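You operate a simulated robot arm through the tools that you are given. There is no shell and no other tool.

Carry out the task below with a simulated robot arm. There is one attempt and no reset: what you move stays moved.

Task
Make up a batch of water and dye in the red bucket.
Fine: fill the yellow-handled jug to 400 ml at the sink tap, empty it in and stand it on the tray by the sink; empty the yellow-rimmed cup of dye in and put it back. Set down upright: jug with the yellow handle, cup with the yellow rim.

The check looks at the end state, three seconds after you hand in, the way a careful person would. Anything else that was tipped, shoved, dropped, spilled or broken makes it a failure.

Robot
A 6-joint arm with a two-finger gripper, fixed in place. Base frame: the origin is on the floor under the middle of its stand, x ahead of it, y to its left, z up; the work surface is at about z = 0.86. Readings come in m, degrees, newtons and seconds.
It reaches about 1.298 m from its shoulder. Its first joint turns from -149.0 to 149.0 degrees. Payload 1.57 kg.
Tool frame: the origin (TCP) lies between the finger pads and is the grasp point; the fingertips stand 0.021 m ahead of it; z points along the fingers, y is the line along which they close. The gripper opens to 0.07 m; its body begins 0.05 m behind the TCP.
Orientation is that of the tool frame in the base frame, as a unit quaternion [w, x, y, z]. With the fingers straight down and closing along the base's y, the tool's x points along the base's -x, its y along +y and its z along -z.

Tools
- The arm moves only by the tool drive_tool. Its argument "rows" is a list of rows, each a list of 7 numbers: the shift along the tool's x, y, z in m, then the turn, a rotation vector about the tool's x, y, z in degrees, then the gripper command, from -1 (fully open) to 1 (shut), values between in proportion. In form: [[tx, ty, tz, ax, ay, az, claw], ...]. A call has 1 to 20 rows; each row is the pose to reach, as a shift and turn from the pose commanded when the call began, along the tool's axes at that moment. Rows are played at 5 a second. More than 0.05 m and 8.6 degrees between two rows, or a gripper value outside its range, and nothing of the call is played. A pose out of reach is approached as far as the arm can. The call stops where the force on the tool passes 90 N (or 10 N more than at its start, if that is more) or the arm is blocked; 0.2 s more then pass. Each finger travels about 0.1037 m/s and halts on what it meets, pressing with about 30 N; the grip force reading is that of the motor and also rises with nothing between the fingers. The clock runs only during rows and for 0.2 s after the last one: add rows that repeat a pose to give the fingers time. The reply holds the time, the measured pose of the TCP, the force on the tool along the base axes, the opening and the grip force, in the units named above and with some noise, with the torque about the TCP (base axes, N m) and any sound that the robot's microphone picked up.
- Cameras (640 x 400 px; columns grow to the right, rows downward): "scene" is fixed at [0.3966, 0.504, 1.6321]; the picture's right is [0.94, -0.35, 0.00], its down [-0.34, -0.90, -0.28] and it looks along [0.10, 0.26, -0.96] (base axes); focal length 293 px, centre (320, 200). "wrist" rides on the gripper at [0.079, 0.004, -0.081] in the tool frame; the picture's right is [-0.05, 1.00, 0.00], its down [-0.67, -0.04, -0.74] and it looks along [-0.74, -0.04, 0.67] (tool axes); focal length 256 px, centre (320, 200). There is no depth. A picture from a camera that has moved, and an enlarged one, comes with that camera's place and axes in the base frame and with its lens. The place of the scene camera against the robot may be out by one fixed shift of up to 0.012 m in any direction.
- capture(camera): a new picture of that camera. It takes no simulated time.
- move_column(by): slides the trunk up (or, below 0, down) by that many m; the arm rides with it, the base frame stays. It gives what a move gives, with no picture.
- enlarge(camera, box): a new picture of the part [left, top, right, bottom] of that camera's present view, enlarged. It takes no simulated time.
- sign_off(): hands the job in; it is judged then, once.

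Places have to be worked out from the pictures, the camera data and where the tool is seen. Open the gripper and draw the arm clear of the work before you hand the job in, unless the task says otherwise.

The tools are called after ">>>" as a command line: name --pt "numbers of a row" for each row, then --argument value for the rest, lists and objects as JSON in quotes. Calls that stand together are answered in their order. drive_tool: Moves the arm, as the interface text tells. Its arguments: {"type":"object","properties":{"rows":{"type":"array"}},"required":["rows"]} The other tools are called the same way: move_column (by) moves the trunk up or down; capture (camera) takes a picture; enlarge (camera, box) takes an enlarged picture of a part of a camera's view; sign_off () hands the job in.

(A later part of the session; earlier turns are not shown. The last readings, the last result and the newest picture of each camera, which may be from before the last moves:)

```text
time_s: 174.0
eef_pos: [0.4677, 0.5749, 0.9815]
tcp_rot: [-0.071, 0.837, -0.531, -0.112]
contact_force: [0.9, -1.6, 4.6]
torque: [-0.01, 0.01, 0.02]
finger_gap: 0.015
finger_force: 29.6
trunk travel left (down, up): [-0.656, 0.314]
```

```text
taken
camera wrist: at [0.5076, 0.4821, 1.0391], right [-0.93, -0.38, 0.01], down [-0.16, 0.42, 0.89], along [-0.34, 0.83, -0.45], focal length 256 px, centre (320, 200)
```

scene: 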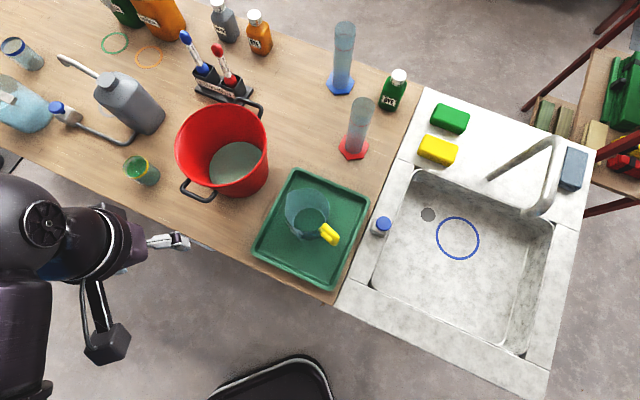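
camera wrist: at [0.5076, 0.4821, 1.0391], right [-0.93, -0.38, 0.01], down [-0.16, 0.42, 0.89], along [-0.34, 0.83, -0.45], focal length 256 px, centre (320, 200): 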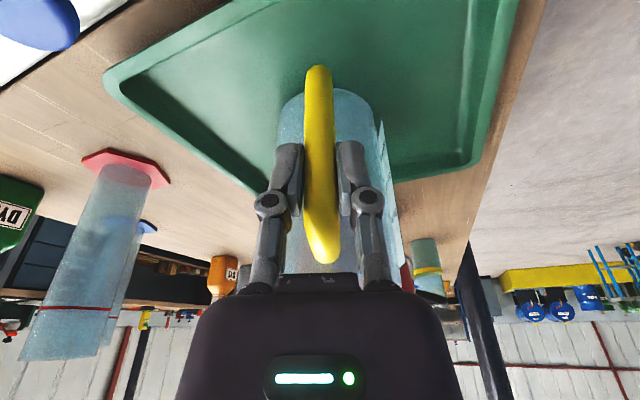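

Gripped again. I lift it and carry it to the sink's near side, turning the handle back to its earlier direction.

>>> move_column --by 0.28

>>> drive_tool --pt "0.0145 -0.0045 -0.004 0.31 0 1.13 1" --pt "0.0435 -0.0135 -0.0119 0.93 0 3.4 1" --pt "0.0726 -0.0225 -0.0198 1.55 0 5.67 1" --pt "0.1016 -0.0315 -0.0277 2.16 0 7.93 1" --pt "0.1306 -0.0405 -0.0356 2.78 0 10.2 1" --pt "0.1597 -0.0495 -0.0435 3.4 0 12.47 1" --pt "0.1887 -0.0586 -0.0515 4.02 0 14.73 1" --pt "0.2177 -0.0676 -0.0594 4.64 0 17 1" --pt "0.2467 -0.0766 -0.0673 5.26 0 19.27 1" --pt "0.2758 -0.0856 -0.0752 5.88 0 21.53 1" --pt "0.3048 -0.0946 -0.0831 6.49 0 23.8 1" --pt "0.3338 -0.1036 -0.091 7.11 0 26.07 1" --pt "0.3483 -0.1081 -0.095 7.42 0 27.2 1" --pt "0.3483 -0.1081 -0.095 7.42 0 27.2 1"

>>> capture --camera "wrist"

>>> capture --camera "scene"

```text
time_s: 176.8
eef_pos: [0.4682, 0.5744, 1.2608]
tcp_rot: [-0.071, 0.836, -0.532, -0.113]
contact_force: [0.2, 0.2, -1.0]
torque: [-0.1, -0.02, -0.02]
finger_gap: 0.0149
finger_force: 29.6
trunk travel left (down, up): [-0.936, 0.034]
```

```text
time_s: 179.8
eef_pos: [0.7191, 0.2928, 1.2615]
tcp_rot: [0.096, -0.681, 0.72, 0.091]
contact_force: [-0.3, -0.6, -1.2]
torque: [-0.05, -0.02, 0.01]
finger_gap: 0.0148
finger_force: 29.8
trunk travel left (down, up): [-0.936, 0.034]
```

```text
taken
camera wrist: at [0.7106, 0.1938, 1.3188], right [-0.99, 0.11, 0.01], down [0.06, 0.44, 0.89], along [0.09, 0.89, -0.45], focal length 256 px, centre (320, 200)
```

wrist: 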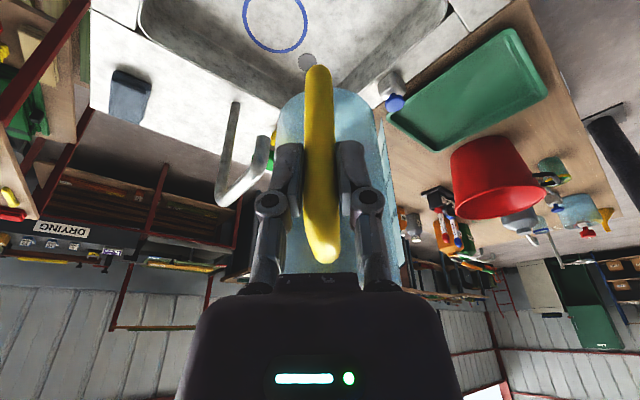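

```text
taken
```

scene: 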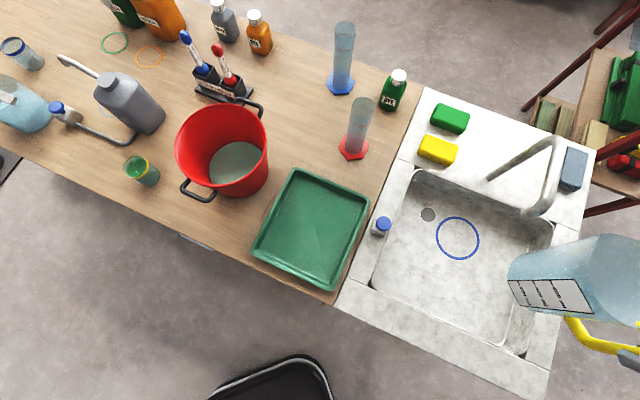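

Same pose as on the way out. I lower into the sink and slide the jug under the spout along the reverse of the earlier path.

>>> move_column --by -0.325

>>> capture --camera "scene"

>>> drive_tool --pt "-0.01 -0.0095 0.0027 0 0 0 1" --pt "-0.024 -0.0224 0.0065 0 0 0 1" --pt "-0.038 -0.0354 0.0103 0 0 0 1" --pt "-0.052 -0.0485 0.0141 0 0 0 1" --pt "-0.066 -0.0615 0.0179 0 0 0 1" --pt "-0.08 -0.0745 0.0217 0 0 0 1" --pt "-0.092 -0.0857 0.025 0 0 0 1" --pt "-0.099 -0.0922 0.0268 0 0 0 1" --pt "-0.1014 -0.0944 0.0275 0 0 0 1" --pt "-0.1014 -0.0944 0.0275 0 0 0 1"

>>> capture --camera "wrist"

>>> enlarge --camera "scene" --box '[410, 160, 560, 290]'

```text
time_s: 183.0
eef_pos: [0.7191, 0.2923, 0.9355]
tcp_rot: [0.096, -0.681, 0.72, 0.092]
contact_force: [-0.2, 0.7, -2.0]
torque: [-0.08, 0.02, -0.01]
finger_gap: 0.015
finger_force: 30.3
trunk travel left (down, up): [-0.611, 0.359]
```

```text
taken
```

scene: 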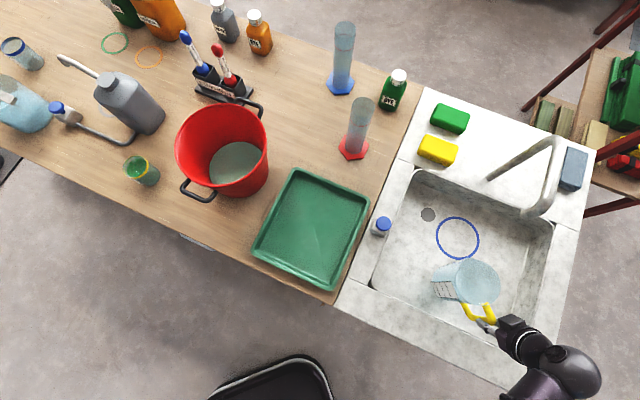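

```text
time_s: 185.2
eef_pos: [0.8181, 0.3931, 0.936]
tcp_rot: [0.095, -0.682, 0.719, 0.092]
contact_force: [0.2, 0.6, -1.4]
torque: [-0.06, 0.0, 0.0]
finger_gap: 0.0151
finger_force: 30.3
trunk travel left (down, up): [-0.611, 0.359]
```

```text
taken
camera wrist: at [0.81, 0.2941, 0.9938], right [-0.99, 0.11, 0.02], down [0.06, 0.44, 0.89], along [0.09, 0.89, -0.45], focal length 256 px, centre (320, 200)
```

wrist: 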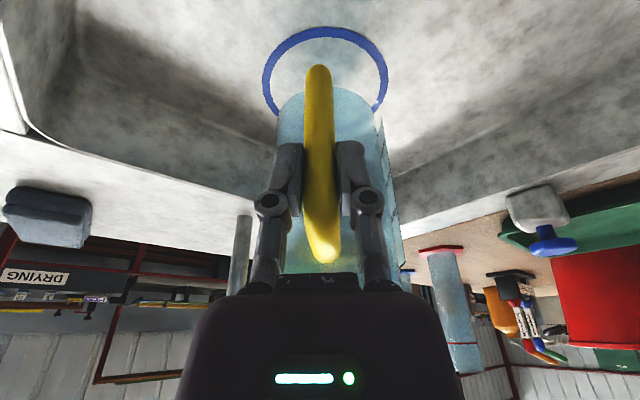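

```text
3.08 times, centred on (485, 225) of scene
camera zoom: at [0.3966, 0.504, 1.6321], right [0.94, -0.35, 0.0], down [-0.34, -0.9, -0.28], along [0.1, 0.26, -0.96], focal length 901 px, centre (-188, 123)
```

zoom: 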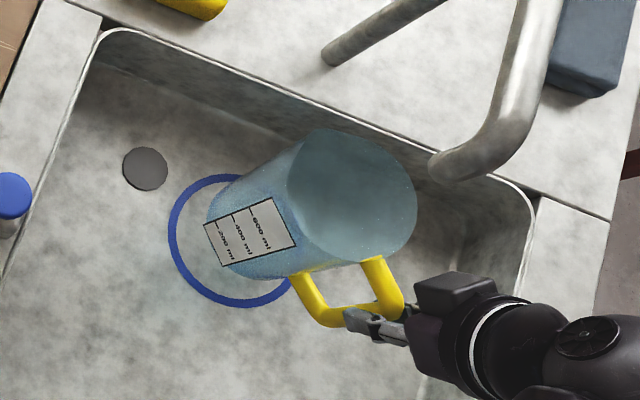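

It is back over the blue ring. I lower to near the sink floor and then in small steps until it touches.

>>> move_column --by -0.036

>>> move_column --by -0.003

>>> move_column --by -0.002

>>> move_column --by -0.002

```text
time_s: 186.0
eef_pos: [0.8195, 0.3917, 0.9007]
tcp_rot: [0.096, -0.682, 0.719, 0.092]
contact_force: [0.2, -0.2, -1.2]
torque: [-0.08, -0.02, -0.01]
finger_gap: 0.0149
finger_force: 30.1
trunk travel left (down, up): [-0.575, 0.395]
```

```text
time_s: 186.5
eef_pos: [0.8179, 0.3926, 0.8985]
tcp_rot: [0.096, -0.682, 0.72, 0.092]
contact_force: [-0.1, -0.3, -0.6]
torque: [-0.08, 0.01, -0.01]
finger_gap: 0.0149
finger_force: 30.0
trunk travel left (down, up): [-0.572, 0.398]
```

```text
time_s: 187.0
eef_pos: [0.8197, 0.3935, 0.8955]
tcp_rot: [0.096, -0.682, 0.719, 0.093]
contact_force: [0.9, -0.3, -0.9]
torque: [-0.09, -0.02, -0.01]
finger_gap: 0.0151
finger_force: 29.9
trunk travel left (down, up): [-0.57, 0.4]
```

```text
time_s: 187.6
eef_pos: [0.8179, 0.3927, 0.893]
tcp_rot: [0.096, -0.682, 0.719, 0.093]
contact_force: [0.3, 0.3, -1.8]
torque: [-0.1, -0.01, 0.04]
finger_gap: 0.0151
finger_force: 29.8
trunk travel left (down, up): [-0.568, 0.402]
```

Not yet touching at 0.893. I go on in 1–2 mm steps.

>>> move_column --by -0.0015

>>> move_column --by -0.0015

>>> move_column --by -0.0015

```text
time_s: 188.1
eef_pos: [0.8182, 0.3919, 0.8924]
tcp_rot: [0.098, -0.681, 0.72, 0.092]
contact_force: [2.2, -0.9, 10.3]
torque: [0.6, -0.07, -0.02]
finger_gap: 0.0149
finger_force: 30.2
trunk travel left (down, up): [-0.567, 0.403]
```

```text
time_s: 188.6
eef_pos: [0.8171, 0.3916, 0.8926]
tcp_rot: [0.098, -0.682, 0.719, 0.093]
contact_force: [2.1, -3.7, 20.4]
torque: [0.59, -0.16, -0.05]
finger_gap: 0.0152
finger_force: 30.1
trunk travel left (down, up): [-0.565, 0.405]
```

```text
time_s: 189.1
eef_pos: [0.8159, 0.391, 0.8909]
tcp_rot: [0.096, -0.681, 0.72, 0.091]
contact_force: [1.0, -8.5, 23.4]
torque: [0.18, -0.06, -0.03]
finger_gap: 0.0149
finger_force: 29.7
trunk travel left (down, up): [-0.564, 0.406]
```

Touchdown. I back off 2 mm and open the fingers gently.

>>> move_column --by 0.002

>>> drive_tool --pt "0 0 0 0 0 0 0.5" --pt "0 0 0 0 0 0 0.4" --pt "0 0 0 0 0 0 0.2" --pt "0 0 0 0 0 0 0" --pt "0 0 0 0 0 0 -0.5" --pt "0 0 0 0 0 0 -1" --pt "0 0 0 0 0 0 -1" --pt "0 0 0 0 0 0 -1"

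>>> capture --camera "wrist"

>>> enlarge --camera "scene" --box '[410, 160, 560, 290]'

```text
time_s: 189.6
eef_pos: [0.8175, 0.3931, 0.8906]
tcp_rot: [0.096, -0.682, 0.719, 0.092]
contact_force: [-1.4, -1.2, 4.1]
torque: [-0.03, 0.18, 0.06]
finger_gap: 0.0147
finger_force: 30.2
trunk travel left (down, up): [-0.566, 0.404]
```

```text
time_s: 191.4
eef_pos: [0.8183, 0.3927, 0.8913]
tcp_rot: [0.096, -0.682, 0.719, 0.093]
contact_force: [-0.1, -0.6, 1.4]
torque: [-0.01, 0.01, 0.02]
finger_gap: 0.0702
finger_force: 0.1
trunk travel left (down, up): [-0.566, 0.404]
```

```text
taken
camera wrist: at [0.8099, 0.294, 0.9484], right [-0.99, 0.11, 0.02], down [0.06, 0.44, 0.89], along [0.09, 0.89, -0.45], focal length 256 px, centre (320, 200)
```

wrist: 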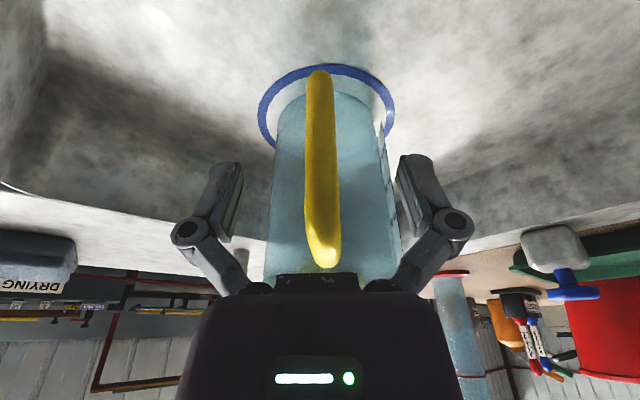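

```text
3.08 times, centred on (485, 225) of scene
camera zoom: at [0.3966, 0.504, 1.6321], right [0.94, -0.35, 0.0], down [-0.34, -0.9, -0.28], along [0.1, 0.26, -0.96], focal length 901 px, centre (-188, 123)
```

zoom: 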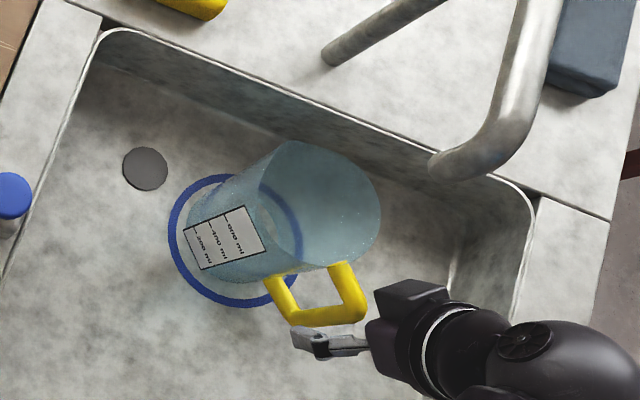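

The jug stands empty on the ring under the spout. I raise straight up, undo the lean, and go back over the knob with closed fingers.

>>> move_column --by 0.36

>>> drive_tool --pt "0 0 0 0 7.5 0 -1" --pt "0 0 0 0 15 0 -1" --pt "0 0 0 0 15.3 0 -1"

```text
time_s: 194.9
eef_pos: [0.8178, 0.3932, 1.2513]
tcp_rot: [0.096, -0.681, 0.72, 0.092]
contact_force: [0.0, -0.2, 0.3]
torque: [-0.03, 0.0, -0.01]
finger_gap: 0.0698
finger_force: 0.1
trunk travel left (down, up): [-0.926, 0.044]
```

```text
time_s: 195.7
eef_pos: [0.8171, 0.3917, 1.2449]
tcp_rot: [-0.001, -0.688, 0.726, 0.0]
contact_force: [0.5, 0.1, -0.1]
torque: [0.0, 0.01, 0.03]
finger_gap: 0.07
finger_force: 0.0
out of reach, approached as far as the arm can: row 1, 2, 3
trunk travel left (down, up): [-0.926, 0.044]
```

>>> drive_tool --pt "-0.0174 0.023 0 0 0 6.7 -1" --pt "-0.0349 0.046 0 0 0 13.4 -0.5" --pt "-0.0523 0.069 0 0 0 20.1 0" --pt "-0.0698 0.092 0 0 0 26.8 0.5" --pt "-0.0872 0.115 0 0 0 33.5 1" --pt "-0.1046 0.138 0 0 0 40.1 1" --pt "-0.1221 0.161 0 0 0 46.8 1" --pt "-0.1395 0.184 0 0 0 53.5 1" --pt "-0.157 0.207 0 0 0 60.2 1" --pt "-0.1744 0.23 0 0 0 66.9 1" --pt "-0.1744 0.23 0 0 0 66.9 1"

>>> move_column --by -0.22

>>> capture --camera "wrist"

>>> capture --camera "scene"

```text
time_s: 198.1
eef_pos: [0.598, 0.579, 1.2446]
tcp_rot: [-0.001, -0.173, 0.985, 0.0]
contact_force: [0.1, -0.9, -0.5]
torque: [-0.03, 0.0, 0.02]
finger_gap: 0.0003
finger_force: 28.6
trunk travel left (down, up): [-0.926, 0.044]
```

```text
time_s: 200.4
eef_pos: [0.5982, 0.5799, 1.0252]
tcp_rot: [0.001, -0.174, 0.985, 0.001]
contact_force: [-0.1, -0.3, 0.5]
torque: [-0.02, 0.0, -0.01]
finger_gap: 0.0
finger_force: 28.7
trunk travel left (down, up): [-0.706, 0.264]
```

```text
taken
camera wrist: at [0.5231, 0.5552, 1.1057], right [-0.29, 0.96, 0.0], down [0.64, 0.19, 0.74], along [0.71, 0.22, -0.67], focal length 256 px, centre (320, 200)
```

wrist: 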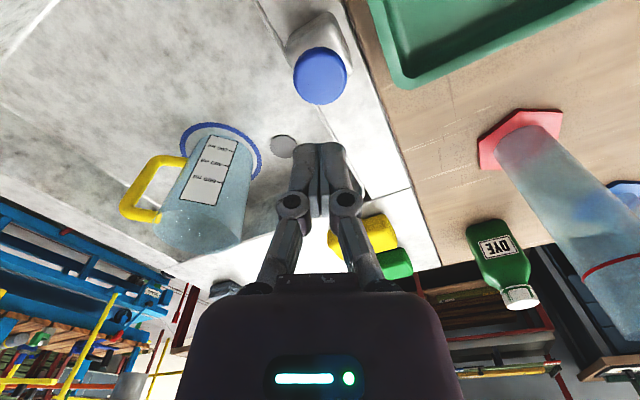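

```text
taken
```

scene: 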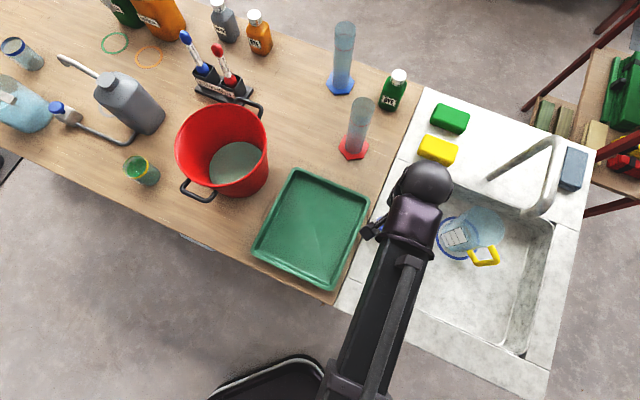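

I lower to just above the knob and take the same close-up of the empty jug as a zero reference.

>>> move_column --by -0.069

>>> enlarge --camera "scene" --box '[436, 206, 496, 244]'

>>> enlarge --camera "wrist" --box '[140, 150, 260, 260]'

```text
time_s: 201.5
eef_pos: [0.5987, 0.5796, 0.9565]
tcp_rot: [0.0, -0.173, 0.985, 0.0]
contact_force: [0.0, 0.9, 0.2]
torque: [0.0, -0.03, -0.05]
finger_gap: 0.0
finger_force: 28.8
trunk travel left (down, up): [-0.637, 0.333]
```

```text
10.53 times, centred on (466, 225) of scene
camera zoom: at [0.3966, 0.504, 1.6321], right [0.94, -0.35, 0.0], down [-0.34, -0.9, -0.28], along [0.1, 0.26, -0.96], focal length 3082 px, centre (-1217, -63)
```

zoom: 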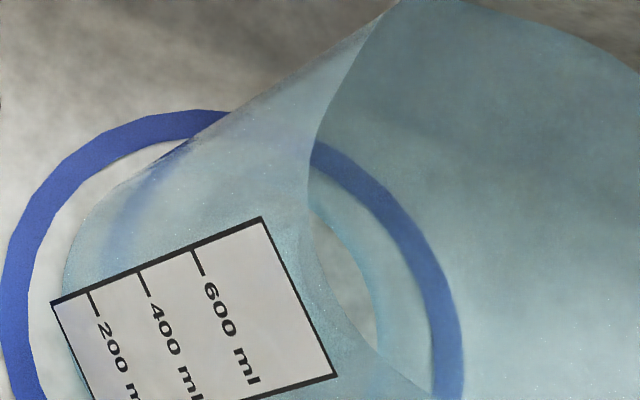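

```text
3.64 times, centred on (200, 205) of wrist
camera zoom: at [0.5231, 0.5552, 1.0368], right [-0.29, 0.96, 0.0], down [0.64, 0.19, 0.74], along [0.71, 0.22, -0.67], focal length 931 px, centre (756, 182)
```

zoom: 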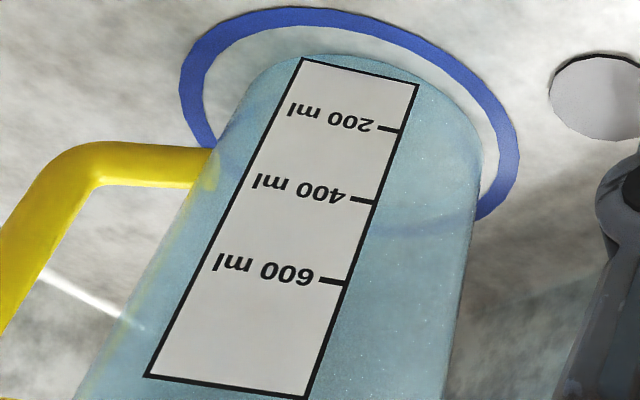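

The empty reference suggests the first batch was roughly 370 ml, so I want about 28–30 ml more. I press to the click depth, hold two rows, and release.

>>> move_column --by -0.014

>>> drive_tool --pt "0 0 0 0 0 0 1" --pt "0 0 0 0 0 0 1"

>>> move_column --by 0.014

>>> enlarge --camera "scene" --box '[436, 206, 496, 244]'

>>> enlarge --camera "scene" --box '[420, 150, 580, 260]'

>>> enlarge --camera "wrist" --box '[140, 150, 260, 260]'

```text
time_s: 202.1
eef_pos: [0.5978, 0.5792, 0.9417]
tcp_rot: [0.0, -0.173, 0.985, 0.0]
contact_force: [0.0, -0.5, 2.0]
torque: [0.01, -0.01, -0.03]
finger_gap: 0.006
finger_force: 29.3
trunk travel left (down, up): [-0.623, 0.347]
heard: click
```

```text
time_s: 202.7
eef_pos: [0.5986, 0.5787, 0.9419]
tcp_rot: [0.0, -0.174, 0.985, 0.0]
contact_force: [0.4, -0.2, 2.5]
torque: [0.02, 0.02, -0.03]
finger_gap: 0.006
finger_force: 28.5
trunk travel left (down, up): [-0.623, 0.347]
```

```text
time_s: 203.4
eef_pos: [0.5977, 0.5804, 0.9556]
tcp_rot: [0.001, -0.173, 0.985, 0.0]
contact_force: [-0.1, 0.1, 0.0]
torque: [0.0, 0.0, -0.01]
finger_gap: 0.0
finger_force: 28.5
trunk travel left (down, up): [-0.637, 0.333]
```

```text
10.53 times, centred on (466, 225) of scene
camera zoom: at [0.3966, 0.504, 1.6321], right [0.94, -0.35, 0.0], down [-0.34, -0.9, -0.28], along [0.1, 0.26, -0.96], focal length 3082 px, centre (-1217, -63)
```

zoom: 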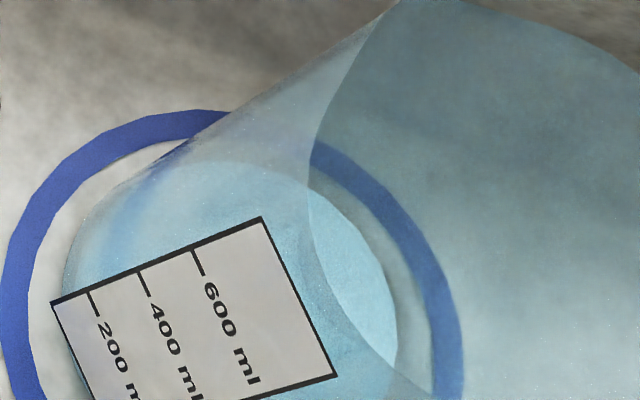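

```text
3.64 times, centred on (500, 205) of scene
camera zoom: at [0.3966, 0.504, 1.6321], right [0.94, -0.35, 0.0], down [-0.34, -0.9, -0.28], along [0.1, 0.26, -0.96], focal length 1064 px, centre (-334, 182)
```

zoom: 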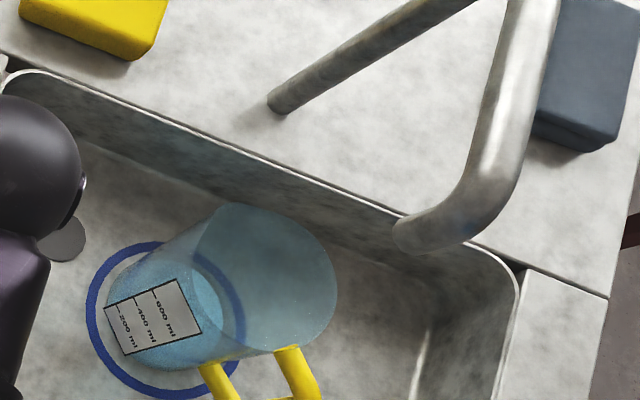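

```text
3.64 times, centred on (200, 205) of wrist
camera zoom: at [0.5232, 0.5554, 1.0366], right [-0.29, 0.96, 0.0], down [0.64, 0.19, 0.74], along [0.71, 0.22, -0.67], focal length 931 px, centre (756, 182)
```

zoom: 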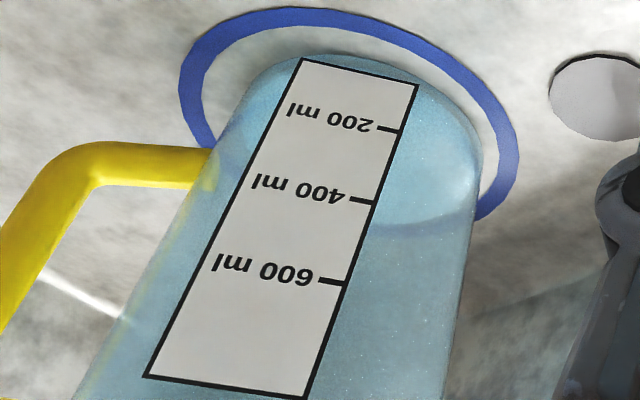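

The level rose by less than a centimetre, and this calibrates the zero: the first batch was about 355–370 ml. One more minimal tap (press and release, about 11 ml) brings the total to about 400 ml.

>>> move_column --by -0.014

>>> move_column --by 0.014

>>> enlarge --camera "scene" --box '[436, 206, 496, 244]'

>>> enlarge --camera "scene" --box '[420, 150, 580, 260]'

```text
time_s: 204.0
eef_pos: [0.5979, 0.5789, 0.9422]
tcp_rot: [-0.001, -0.174, 0.985, 0.0]
contact_force: [-0.3, 0.0, 2.8]
torque: [0.02, -0.02, 0.0]
finger_gap: 0.006
finger_force: 28.3
trunk travel left (down, up): [-0.623, 0.347]
heard: click
```

```text
time_s: 204.6
eef_pos: [0.5978, 0.5784, 0.9549]
tcp_rot: [0.001, -0.173, 0.985, 0.001]
contact_force: [0.9, 0.3, 0.3]
torque: [0.03, 0.02, 0.02]
finger_gap: 0.0
finger_force: 28.6
trunk travel left (down, up): [-0.637, 0.333]
```

```text
10.53 times, centred on (466, 225) of scene
camera zoom: at [0.3966, 0.504, 1.6321], right [0.94, -0.35, 0.0], down [-0.34, -0.9, -0.28], along [0.1, 0.26, -0.96], focal length 3082 px, centre (-1217, -63)
```

zoom: 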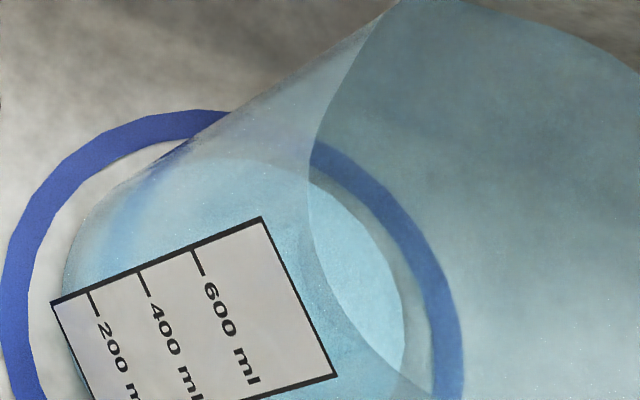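

```text
3.64 times, centred on (500, 205) of scene
camera zoom: at [0.3966, 0.504, 1.6321], right [0.94, -0.35, 0.0], down [-0.34, -0.9, -0.28], along [0.1, 0.26, -0.96], focal length 1064 px, centre (-334, 182)
```

zoom: 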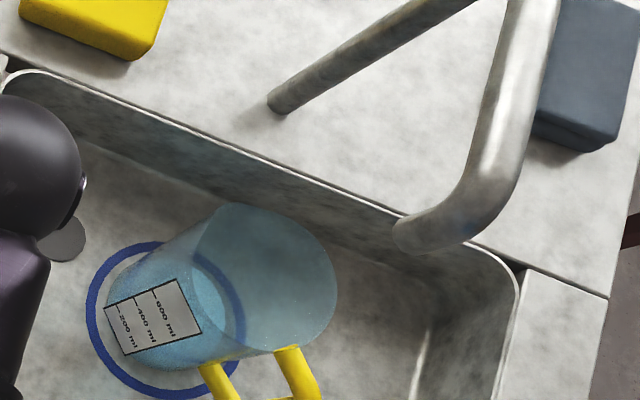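

The tap gave a little more than expected; by level and time the top-up is about 45–50 ml, for a total near 410 ml, which is close enough. I raise from the knob and go back to the jug's handle by the reverse path.

>>> move_column --by 0.289

>>> drive_tool --pt "0.0069 -0.028 0 0 0 -6.7 1" --pt "0.0138 -0.056 0 0 0 -13.4 1" --pt "0.0207 -0.084 0 0 0 -20.1 1" --pt "0.0276 -0.112 0 0 0 -26.8 0.5" --pt "0.0345 -0.14 0 0 0 -33.5 0" --pt "0.0414 -0.168 0 0 0 -40.1 -0.5" --pt "0.0483 -0.196 0 0 0 -46.8 -1" --pt "0.0552 -0.224 0 0 0 -53.5 -1" --pt "0.0621 -0.252 0 0 0 -60.2 -1" --pt "0.069 -0.28 0 0 0 -66.9 -1" --pt "0.069 -0.28 0 0 0 -66.9 -1"

```text
time_s: 207.5
eef_pos: [0.5979, 0.5785, 1.2437]
tcp_rot: [0.001, -0.173, 0.985, 0.0]
contact_force: [0.3, 0.0, 0.0]
torque: [-0.02, 0.02, -0.01]
finger_gap: 0.0001
finger_force: 28.5
trunk travel left (down, up): [-0.926, 0.044]
```

```text
time_s: 209.9
eef_pos: [0.6301, 0.2924, 1.2428]
tcp_rot: [-0.001, -0.689, 0.725, 0.001]
contact_force: [0.4, -0.4, 0.8]
torque: [-0.02, 0.02, -0.01]
finger_gap: 0.0698
finger_force: 0.0
trunk travel left (down, up): [-0.926, 0.044]
```

I mis-stated the shift for that tool frame and ended at (0.63, 0.29), which is harmless at this height. I now move from there to above the handle and add the lean.

>>> drive_tool --pt "-0.022 -0.0365 0 0 0 0 -1" --pt "-0.044 -0.0729 0 0 0 0 -1" --pt "-0.066 -0.1094 0 0 0 0 -1" --pt "-0.088 -0.1458 0 0 0 0 -1" --pt "-0.11 -0.1823 0 0 0 0 -1" --pt "-0.11 -0.1823 0 0 0 0 -1"

>>> drive_tool --pt "0 0 0 0 -8 0 -1" --pt "0 0 0 0 -15.3 0 -1" --pt "0 0 0 0 -15.3 0 -1"

>>> capture --camera "wrist"

```text
time_s: 211.3
eef_pos: [0.8147, 0.3933, 1.2451]
tcp_rot: [0.0, -0.687, 0.726, 0.0]
contact_force: [-1.0, -1.4, -0.4]
torque: [0.02, -0.01, -0.02]
finger_gap: 0.0699
finger_force: 0.0
trunk travel left (down, up): [-0.926, 0.044]
```

```text
time_s: 212.1
eef_pos: [0.8167, 0.3936, 1.2502]
tcp_rot: [0.097, -0.682, 0.719, 0.092]
contact_force: [0.3, 0.1, 0.0]
torque: [0.04, -0.02, -0.02]
finger_gap: 0.0697
finger_force: 0.1
out of reach, approached as far as the arm can: row 2, 3
trunk travel left (down, up): [-0.926, 0.044]
```

```text
taken
camera wrist: at [0.8081, 0.2947, 1.3083], right [-0.99, 0.1, 0.02], down [0.06, 0.44, 0.9], along [0.09, 0.89, -0.45], focal length 256 px, centre (320, 200)
```

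wrist: 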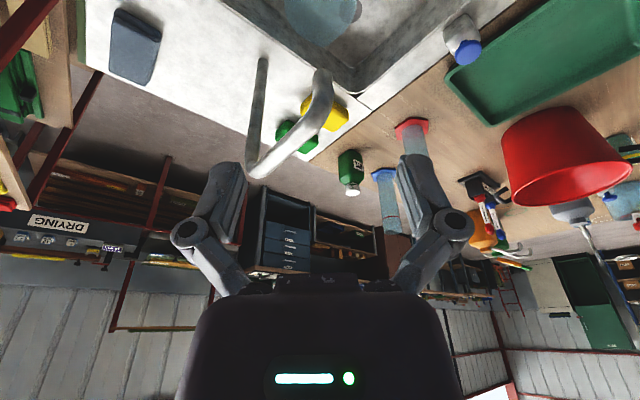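

Aligned above the handle. I lower to just above it and verify.

>>> move_column --by -0.268

>>> capture --camera "wrist"

```text
time_s: 214.8
eef_pos: [0.8167, 0.392, 0.9833]
tcp_rot: [0.096, -0.682, 0.719, 0.092]
contact_force: [-0.6, -1.3, -0.6]
torque: [-0.01, -0.01, -0.01]
finger_gap: 0.0699
finger_force: 0.0
trunk travel left (down, up): [-0.658, 0.312]
```

```text
taken
camera wrist: at [0.8081, 0.2945, 1.0405], right [-0.99, 0.11, 0.01], down [0.06, 0.44, 0.89], along [0.09, 0.89, -0.45], focal length 256 px, centre (320, 200)
```

wrist: 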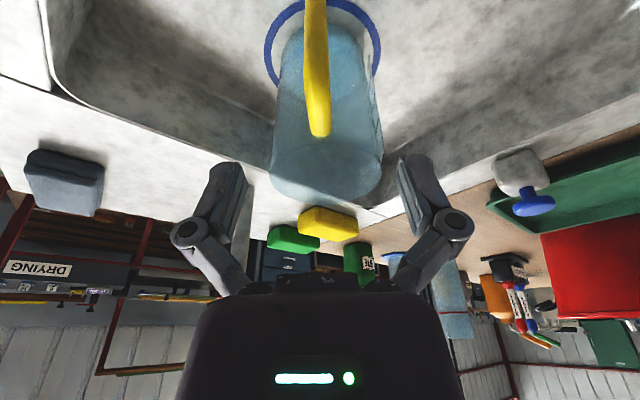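

Handle centred. I lower to grip height and close.

>>> move_column --by -0.091

>>> drive_tool --pt "0 0 0 0 0 0 0" --pt "0 0 0 0 0 0 1" --pt "0 0 0 0 0 0 1" --pt "0 0 0 0 0 0 1" --pt "0 0 0 0 0 0 1" --pt "0 0 0 0 0 0 1"

>>> move_column --by 0.045

>>> capture --camera "wrist"

>>> enlarge --camera "scene" --box '[410, 160, 560, 290]'

```text
time_s: 216.1
eef_pos: [0.8166, 0.3931, 0.8918]
tcp_rot: [0.096, -0.681, 0.72, 0.093]
contact_force: [0.4, 0.4, 0.4]
torque: [-0.05, 0.0, 0.02]
finger_gap: 0.0701
finger_force: 0.0
trunk travel left (down, up): [-0.567, 0.403]
```

```text
time_s: 217.5
eef_pos: [0.8158, 0.3935, 0.8923]
tcp_rot: [0.097, -0.682, 0.719, 0.091]
contact_force: [0.2, -2.7, 3.8]
torque: [-0.08, -0.04, 0.01]
finger_gap: 0.0156
finger_force: 29.7
trunk travel left (down, up): [-0.567, 0.403]
```

```text
time_s: 218.4
eef_pos: [0.8173, 0.393, 0.9371]
tcp_rot: [0.096, -0.681, 0.72, 0.092]
contact_force: [-0.2, -0.5, -2.0]
torque: [-0.15, -0.01, -0.01]
finger_gap: 0.0151
finger_force: 30.0
trunk travel left (down, up): [-0.612, 0.358]
```

```text
taken
camera wrist: at [0.8084, 0.2947, 0.9941], right [-0.99, 0.11, 0.02], down [0.06, 0.44, 0.89], along [0.09, 0.89, -0.45], focal length 256 px, centre (320, 200)
```

wrist: 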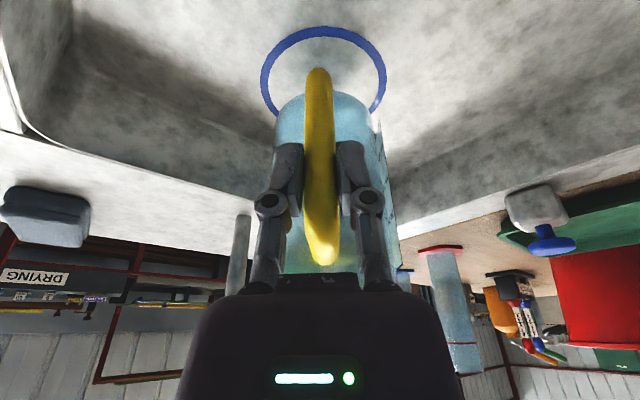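

```text
3.08 times, centred on (485, 225) of scene
camera zoom: at [0.3966, 0.504, 1.6321], right [0.94, -0.35, 0.0], down [-0.34, -0.9, -0.28], along [0.1, 0.26, -0.96], focal length 901 px, centre (-188, 123)
```

zoom: 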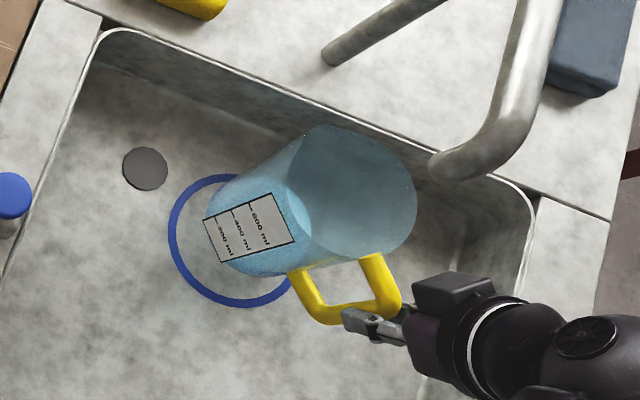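

Lifted with the small top-up inside. I slide it out from under the spout, then raise.

>>> drive_tool --pt "0.01 0.0095 -0.0027 0 0 0 1" --pt "0.022 0.0205 -0.006 0 0 0 1" --pt "0.036 0.0335 -0.0098 0 0 0 1" --pt "0.05 0.0465 -0.0136 0 0 0 1" --pt "0.064 0.0596 -0.0174 0 0 0 1" --pt "0.078 0.0726 -0.0212 0 0 0 1" --pt "0.09 0.0838 -0.0244 0 0 0 1" --pt "0.098 0.0912 -0.0266 0 0 0 1" --pt "0.1014 0.0944 -0.0275 0 0 0 1" --pt "0.1014 0.0944 -0.0275 0 0 0 1"

>>> move_column --by 0.33

>>> capture --camera "wrist"

```text
time_s: 220.6
eef_pos: [0.7155, 0.2933, 0.9373]
tcp_rot: [0.096, -0.682, 0.719, 0.092]
contact_force: [0.1, -0.4, -2.3]
torque: [-0.14, 0.02, 0.01]
finger_gap: 0.0153
finger_force: 30.0
trunk travel left (down, up): [-0.612, 0.358]
```

```text
time_s: 223.8
eef_pos: [0.717, 0.2921, 1.2666]
tcp_rot: [0.096, -0.681, 0.72, 0.093]
contact_force: [0.4, 0.7, -0.8]
torque: [-0.14, 0.03, -0.01]
finger_gap: 0.0155
finger_force: 29.8
trunk travel left (down, up): [-0.942, 0.028]
```

```text
taken
camera wrist: at [0.7085, 0.1949, 1.3243], right [-0.99, 0.11, 0.02], down [0.06, 0.44, 0.89], along [0.09, 0.89, -0.45], focal length 256 px, centre (320, 200)
```

wrist: 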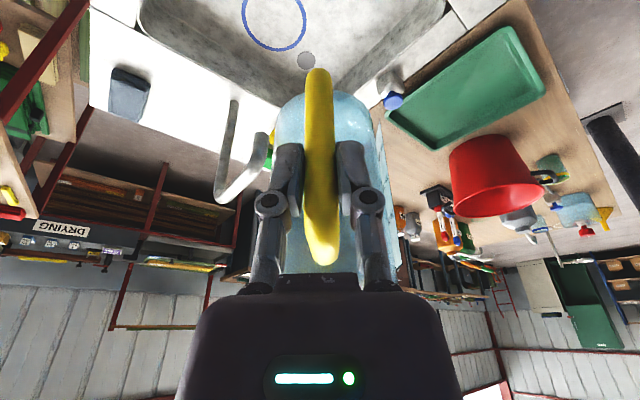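

The torque reading suggests the top-up may be larger than I estimated. I hold still and take several readings to weigh it better.

>>> drive_tool --pt "0 0 0 0 0 0 1"

>>> drive_tool --pt "0 0 0 0 0 0 1"

>>> drive_tool --pt "0 0 0 0 0 0 1"

>>> drive_tool --pt "0 0 0 0 0 0 1"

>>> drive_tool --pt "0 0 0 0 0 0 1"

>>> drive_tool --pt "0 0 0 0 0 0 1"

>>> drive_tool --pt "0 0 0 0 0 0 1"

>>> drive_tool --pt "0 0 0 0 0 0 1"

>>> drive_tool --pt "0 0 0 0 0 0 1"

>>> drive_tool --pt "0 0 0 0 0 0 1"

```text
time_s: 224.2
eef_pos: [0.7168, 0.2928, 1.2673]
tcp_rot: [0.095, -0.682, 0.719, 0.092]
contact_force: [0.2, 0.4, -1.9]
torque: [-0.1, -0.01, -0.01]
finger_gap: 0.0151
finger_force: 29.6
trunk travel left (down, up): [-0.942, 0.028]
```

```text
time_s: 224.6
eef_pos: [0.7169, 0.2936, 1.2656]
tcp_rot: [0.096, -0.682, 0.719, 0.093]
contact_force: [0.3, -0.1, -1.5]
torque: [-0.11, 0.03, 0.03]
finger_gap: 0.0151
finger_force: 30.1
trunk travel left (down, up): [-0.942, 0.028]
```

```text
time_s: 225.0
eef_pos: [0.7174, 0.2929, 1.2673]
tcp_rot: [0.096, -0.682, 0.719, 0.093]
contact_force: [-0.7, 0.0, -1.4]
torque: [-0.13, 0.01, -0.02]
finger_gap: 0.015
finger_force: 30.2
trunk travel left (down, up): [-0.942, 0.028]
```

```text
time_s: 225.4
eef_pos: [0.7165, 0.2931, 1.2673]
tcp_rot: [0.096, -0.682, 0.719, 0.093]
contact_force: [0.1, -0.4, -1.2]
torque: [-0.12, 0.02, 0.01]
finger_gap: 0.0154
finger_force: 29.9
trunk travel left (down, up): [-0.942, 0.028]
```

```text
time_s: 225.8
eef_pos: [0.717, 0.2933, 1.2674]
tcp_rot: [0.096, -0.681, 0.72, 0.093]
contact_force: [0.0, -0.6, -1.5]
torque: [-0.16, 0.0, 0.0]
finger_gap: 0.0153
finger_force: 30.1
trunk travel left (down, up): [-0.942, 0.028]
```

```text
time_s: 226.2
eef_pos: [0.7184, 0.2932, 1.2663]
tcp_rot: [0.096, -0.682, 0.719, 0.092]
contact_force: [0.3, -0.1, -1.7]
torque: [-0.13, 0.0, 0.0]
finger_gap: 0.0155
finger_force: 30.5
trunk travel left (down, up): [-0.942, 0.028]
```

```text
time_s: 226.6
eef_pos: [0.7173, 0.2933, 1.2664]
tcp_rot: [0.096, -0.682, 0.72, 0.092]
contact_force: [-0.1, -0.4, -1.4]
torque: [-0.12, -0.03, -0.02]
finger_gap: 0.0149
finger_force: 30.3
trunk travel left (down, up): [-0.942, 0.028]
```

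```text
time_s: 227.0
eef_pos: [0.7158, 0.2941, 1.2667]
tcp_rot: [0.096, -0.682, 0.719, 0.092]
contact_force: [-0.6, 0.2, -2.1]
torque: [-0.1, -0.02, 0.03]
finger_gap: 0.0151
finger_force: 29.8
trunk travel left (down, up): [-0.942, 0.028]
```

```text
time_s: 227.4
eef_pos: [0.7169, 0.293, 1.2661]
tcp_rot: [0.096, -0.682, 0.719, 0.092]
contact_force: [0.0, 0.9, -1.5]
torque: [-0.11, 0.0, 0.0]
finger_gap: 0.015
finger_force: 29.9
trunk travel left (down, up): [-0.942, 0.028]
```

```text
time_s: 227.8
eef_pos: [0.7176, 0.2929, 1.2672]
tcp_rot: [0.096, -0.682, 0.719, 0.092]
contact_force: [-0.2, 0.3, -0.2]
torque: [-0.11, 0.02, 0.0]
finger_gap: 0.0152
finger_force: 30.2
trunk travel left (down, up): [-0.942, 0.028]
```

Averaged, the readings put the top-up near 45–50 ml and the total around 405–410 ml, so I pour it all in. I carry the jug along the same smooth line to the bucket.

>>> drive_tool --pt "-0.0076 0.0061 0.002 -0.25 0 -0.91 1" --pt "-0.0253 0.0202 0.0068 -0.82 0 -3.04 1" --pt "-0.0506 0.0404 0.0136 -1.64 0 -6.07 1" --pt "-0.0784 0.0627 0.021 -2.54 0 -9.41 1" --pt "-0.1062 0.0849 0.0285 -3.44 0 -12.75 1" --pt "-0.134 0.1072 0.036 -4.35 0 -16.09 1" --pt "-0.1618 0.1294 0.0435 -5.25 0 -19.42 1" --pt "-0.1896 0.1517 0.0509 -6.15 0 -22.76 1" --pt "-0.2174 0.1739 0.0584 -7.05 0 -26.1 1" --pt "-0.2452 0.1961 0.0659 -7.95 0 -29.44 1" --pt "-0.273 0.2184 0.0733 -8.86 0 -32.78 1" --pt "-0.3008 0.2406 0.0808 -9.76 0 -36.12 1" --pt "-0.3286 0.2629 0.0883 -10.66 0 -39.46 1" --pt "-0.3564 0.2851 0.0957 -11.56 0 -42.79 1" --pt "-0.3843 0.3073 0.1032 -12.46 0 -46.13 1" --pt "-0.4121 0.3296 0.1107 -13.37 0 -49.47 1" --pt "-0.4399 0.3518 0.1181 -14.27 0 -52.81 1" --pt "-0.4652 0.372 0.1249 -15.09 0 -55.84 1" --pt "-0.4879 0.3902 0.131 -15.83 0 -58.58 1" --pt "-0.5056 0.4044 0.1358 -16.4 -0.1 -60.7 1"

>>> capture --camera "wrist"

>>> capture --camera "scene"

```text
time_s: 232.0
eef_pos: [0.3413, 0.8378, 1.2674]
tcp_rot: [-0.036, 0.957, -0.259, -0.128]
contact_force: [0.1, 0.7, -2.2]
torque: [-0.02, -0.08, -0.03]
finger_gap: 0.0151
finger_force: 29.9
trunk travel left (down, up): [-0.942, 0.028]
```

```text
taken
camera wrist: at [0.424, 0.7857, 1.324], right [-0.55, -0.84, 0.01], down [-0.37, 0.25, 0.89], along [-0.75, 0.48, -0.45], focal length 256 px, centre (320, 200)
```

wrist: 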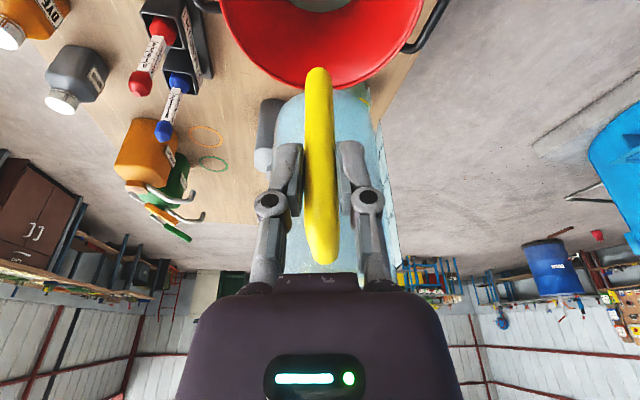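

```text
taken
```

scene: 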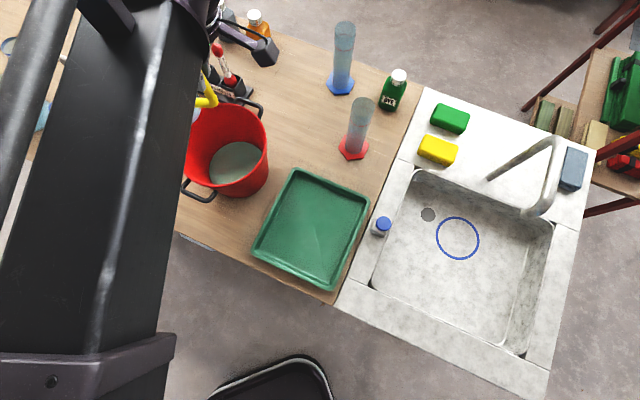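

Same pose as the first pour. With so little water the spill angle is about 80°, so I tilt to 70° first, then lower for the pour.

>>> drive_tool --pt "0 0 0 0 3 0 1" --pt "0 0 0 0 8 0 1" --pt "0 0 0 0 13 0 1" --pt "0 0 0 0 18 0 1" --pt "0 0 0 0 23 0 1" --pt "0 0 0 0 28 0 1" --pt "0 0 0 0 33 0 1" --pt "0 0 0 0 38 0 1" --pt "0 0 0 0 43 0 1" --pt "0 0 0 0 48 0 1" --pt "0 0 0 0 53 0 1" --pt "0 0 0 0 58 0 1" --pt "0 0 0 0 63 0 1" --pt "0 0 0 0 67 0 1" --pt "0 0 0 0 70 0 1" --pt "0 0 0 0 70 0 1"

>>> move_column --by -0.08

>>> enlarge --camera "scene" --box '[130, 30, 300, 210]'

```text
time_s: 235.4
eef_pos: [0.3412, 0.8371, 1.3395]
tcp_rot: [0.118, 0.857, -0.231, 0.444]
contact_force: [-0.1, 0.8, -2.3]
torque: [0.04, 0.01, -0.02]
finger_gap: 0.0154
finger_force: 30.1
out of reach, approached as far as the arm can: row 1, 2, 3, 4, 5, 6, 8, 9, 10, 11, 12, 13, 14, 15, 16
trunk travel left (down, up): [-0.942, 0.028]
```

```text
time_s: 236.6
eef_pos: [0.3421, 0.8372, 1.2593]
tcp_rot: [0.118, 0.858, -0.233, 0.443]
contact_force: [-0.4, -1.0, -1.8]
torque: [0.03, 0.03, 0.02]
finger_gap: 0.0152
finger_force: 30.2
trunk travel left (down, up): [-0.862, 0.108]
```

```text
2.22 times, centred on (215, 120) of scene
camera zoom: at [0.3966, 0.504, 1.6321], right [0.94, -0.35, 0.0], down [-0.34, -0.9, -0.28], along [0.1, 0.26, -0.96], focal length 650 px, centre (553, 378)
```

zoom: 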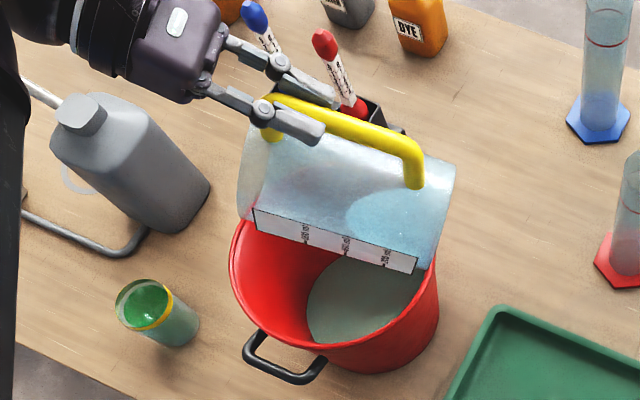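

The wedge of water in the jug (reaching about the 400 mark at 70°) agrees with roughly 45 ml. I tilt slowly on to pour it out.

>>> drive_tool --pt "0 0 0 0 1.5 0 1" --pt "0 0 0 0 3 0 1" --pt "0 0 0 0 4.5 0 1" --pt "0 0 0 0 6 0 1" --pt "0 0 0 0 7.5 0 1" --pt "0 0 0 0 9 0 1" --pt "0 0 0 0 10.5 0 1" --pt "0 0 0 0 12 0 1" --pt "0 0 0 0 13.5 0 1" --pt "0 0 0 0 15 0 1" --pt "0 0 0 0 16.5 0 1" --pt "0 0 0 0 18 0 1"

>>> enlarge --camera "scene" --box '[130, 30, 300, 210]'

>>> drive_tool --pt "0 0 0 0 1.5 0 1" --pt "0 0 0 0 3 0 1" --pt "0 0 0 0 4.5 0 1" --pt "0 0 0 0 6 0 1" --pt "0 0 0 0 7.5 0 1" --pt "0 0 0 0 9 0 1" --pt "0 0 0 0 10.5 0 1" --pt "0 0 0 0 12 0 1" --pt "0 0 0 0 14 0 1" --pt "0 0 0 0 16 0 1" --pt "0 0 0 0 18 0 1" --pt "0 0 0 0 20 0 1" --pt "0 0 0 0 20 0 1" --pt "0 0 0 0 20 0 1" --pt "0 0 0 0 20 0 1" --pt "0 0 0 0 20 0 1" --pt "0 0 0 0 20 0 1"

>>> enlarge --camera "scene" --box '[130, 30, 300, 210]'

```text
time_s: 239.2
eef_pos: [0.341, 0.8365, 1.311]
tcp_rot: [0.152, 0.778, -0.21, 0.572]
contact_force: [0.1, -0.1, -1.4]
torque: [0.06, 0.06, -0.02]
finger_gap: 0.0151
finger_force: 29.8
out of reach, approached as far as the arm can: row 1, 2, 3, 4, 5, 6, 7, 8, 9, 10, 11, 12
trunk travel left (down, up): [-0.862, 0.108]
```

```text
2.22 times, centred on (215, 120) of scene
camera zoom: at [0.3966, 0.504, 1.6321], right [0.94, -0.35, 0.0], down [-0.34, -0.9, -0.28], along [0.1, 0.26, -0.96], focal length 650 px, centre (553, 378)
```

zoom: 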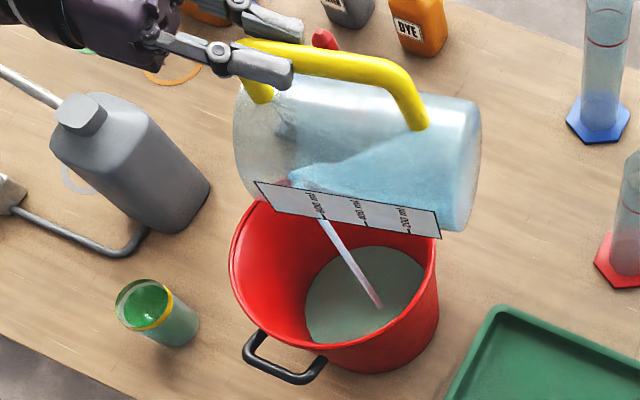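

```text
time_s: 242.8
eef_pos: [0.3432, 0.8369, 1.3752]
tcp_rot: [0.187, 0.667, -0.18, 0.698]
contact_force: [-0.6, 0.7, -1.1]
torque: [0.05, 0.04, -0.01]
finger_gap: 0.015
finger_force: 29.5
out of reach, approached as far as the arm can: row 1, 2, 3, 4, 5, 6, 7, 8, 9, 10, 11, 12, 13, 14, 15, 16, 17
trunk travel left (down, up): [-0.862, 0.108]
```

```text
2.22 times, centred on (215, 120) of scene
camera zoom: at [0.3966, 0.504, 1.6321], right [0.94, -0.35, 0.0], down [-0.34, -0.9, -0.28], along [0.1, 0.26, -0.96], focal length 650 px, centre (553, 378)
```

zoom: 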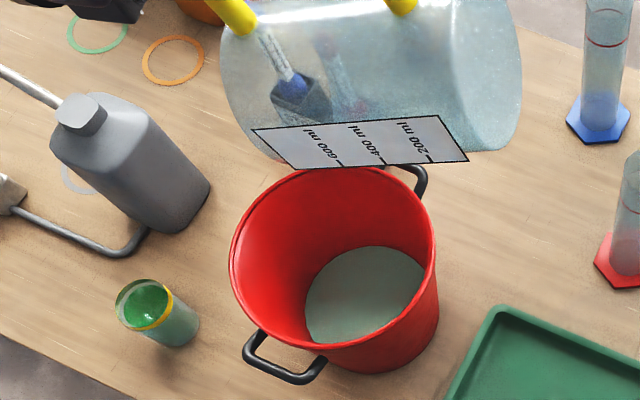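

The top-up is in and the jug is empty. I raise for clearance and rotate it back upright.

>>> move_column --by 0.08

>>> drive_tool --pt "0 0 0 0 -4 0 1" --pt "0 0 0 0 -10 0 1" --pt "0 0 0 0 -16 0 1" --pt "0 0 0 0 -22 0 1" --pt "0 0 0 0 -28 0 1" --pt "0 0 0 0 -34 0 1" --pt "0 0 0 0 -40 0 1" --pt "0 0 0 0 -46 0 1" --pt "0 0 0 0 -52 0 1" --pt "0 0 0 0 -58 0 1" --pt "0 0 0 0 -64 0 1" --pt "0 0 0 0 -70 0 1" --pt "0 0 0 0 -76 0 1" --pt "0 0 0 0 -82 0 1" --pt "0 0 0 0 -88 0 1" --pt "0 0 0 0 -94 0 1" --pt "0 0 0 0 -100 0 1" --pt "0 0 0 0 -105 0 1" --pt "0 0 0 0 -108 0 1" --pt "0 0 0 0 -108 0 1"

>>> capture --camera "wrist"

```text
time_s: 244.0
eef_pos: [0.3415, 0.838, 1.4538]
tcp_rot: [0.188, 0.666, -0.181, 0.699]
contact_force: [-0.5, 1.2, -1.8]
torque: [0.03, 0.08, 0.0]
finger_gap: 0.0149
finger_force: 30.4
trunk travel left (down, up): [-0.942, 0.028]
```

```text
time_s: 248.2
eef_pos: [0.3436, 0.8339, 1.2671]
tcp_rot: [-0.037, 0.956, -0.259, -0.13]
contact_force: [0.0, -0.4, -1.3]
torque: [-0.06, -0.11, -0.01]
finger_gap: 0.0147
finger_force: 30.2
out of reach, approached as far as the arm can: row 1, 2, 3, 4, 5, 6, 7, 8, 9, 10, 11, 12, 13, 14, 15, 16, 17, 18, 19, 20
trunk travel left (down, up): [-0.942, 0.028]
```

```text
taken
camera wrist: at [0.4267, 0.7799, 1.324], right [-0.55, -0.84, 0.01], down [-0.37, 0.25, 0.9], along [-0.75, 0.49, -0.44], focal length 256 px, centre (320, 200)
```

wrist: 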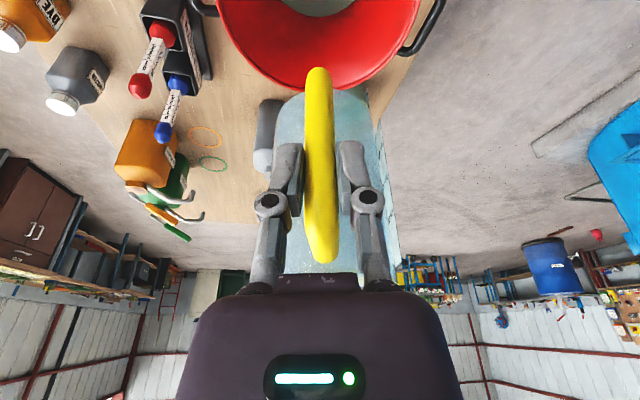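

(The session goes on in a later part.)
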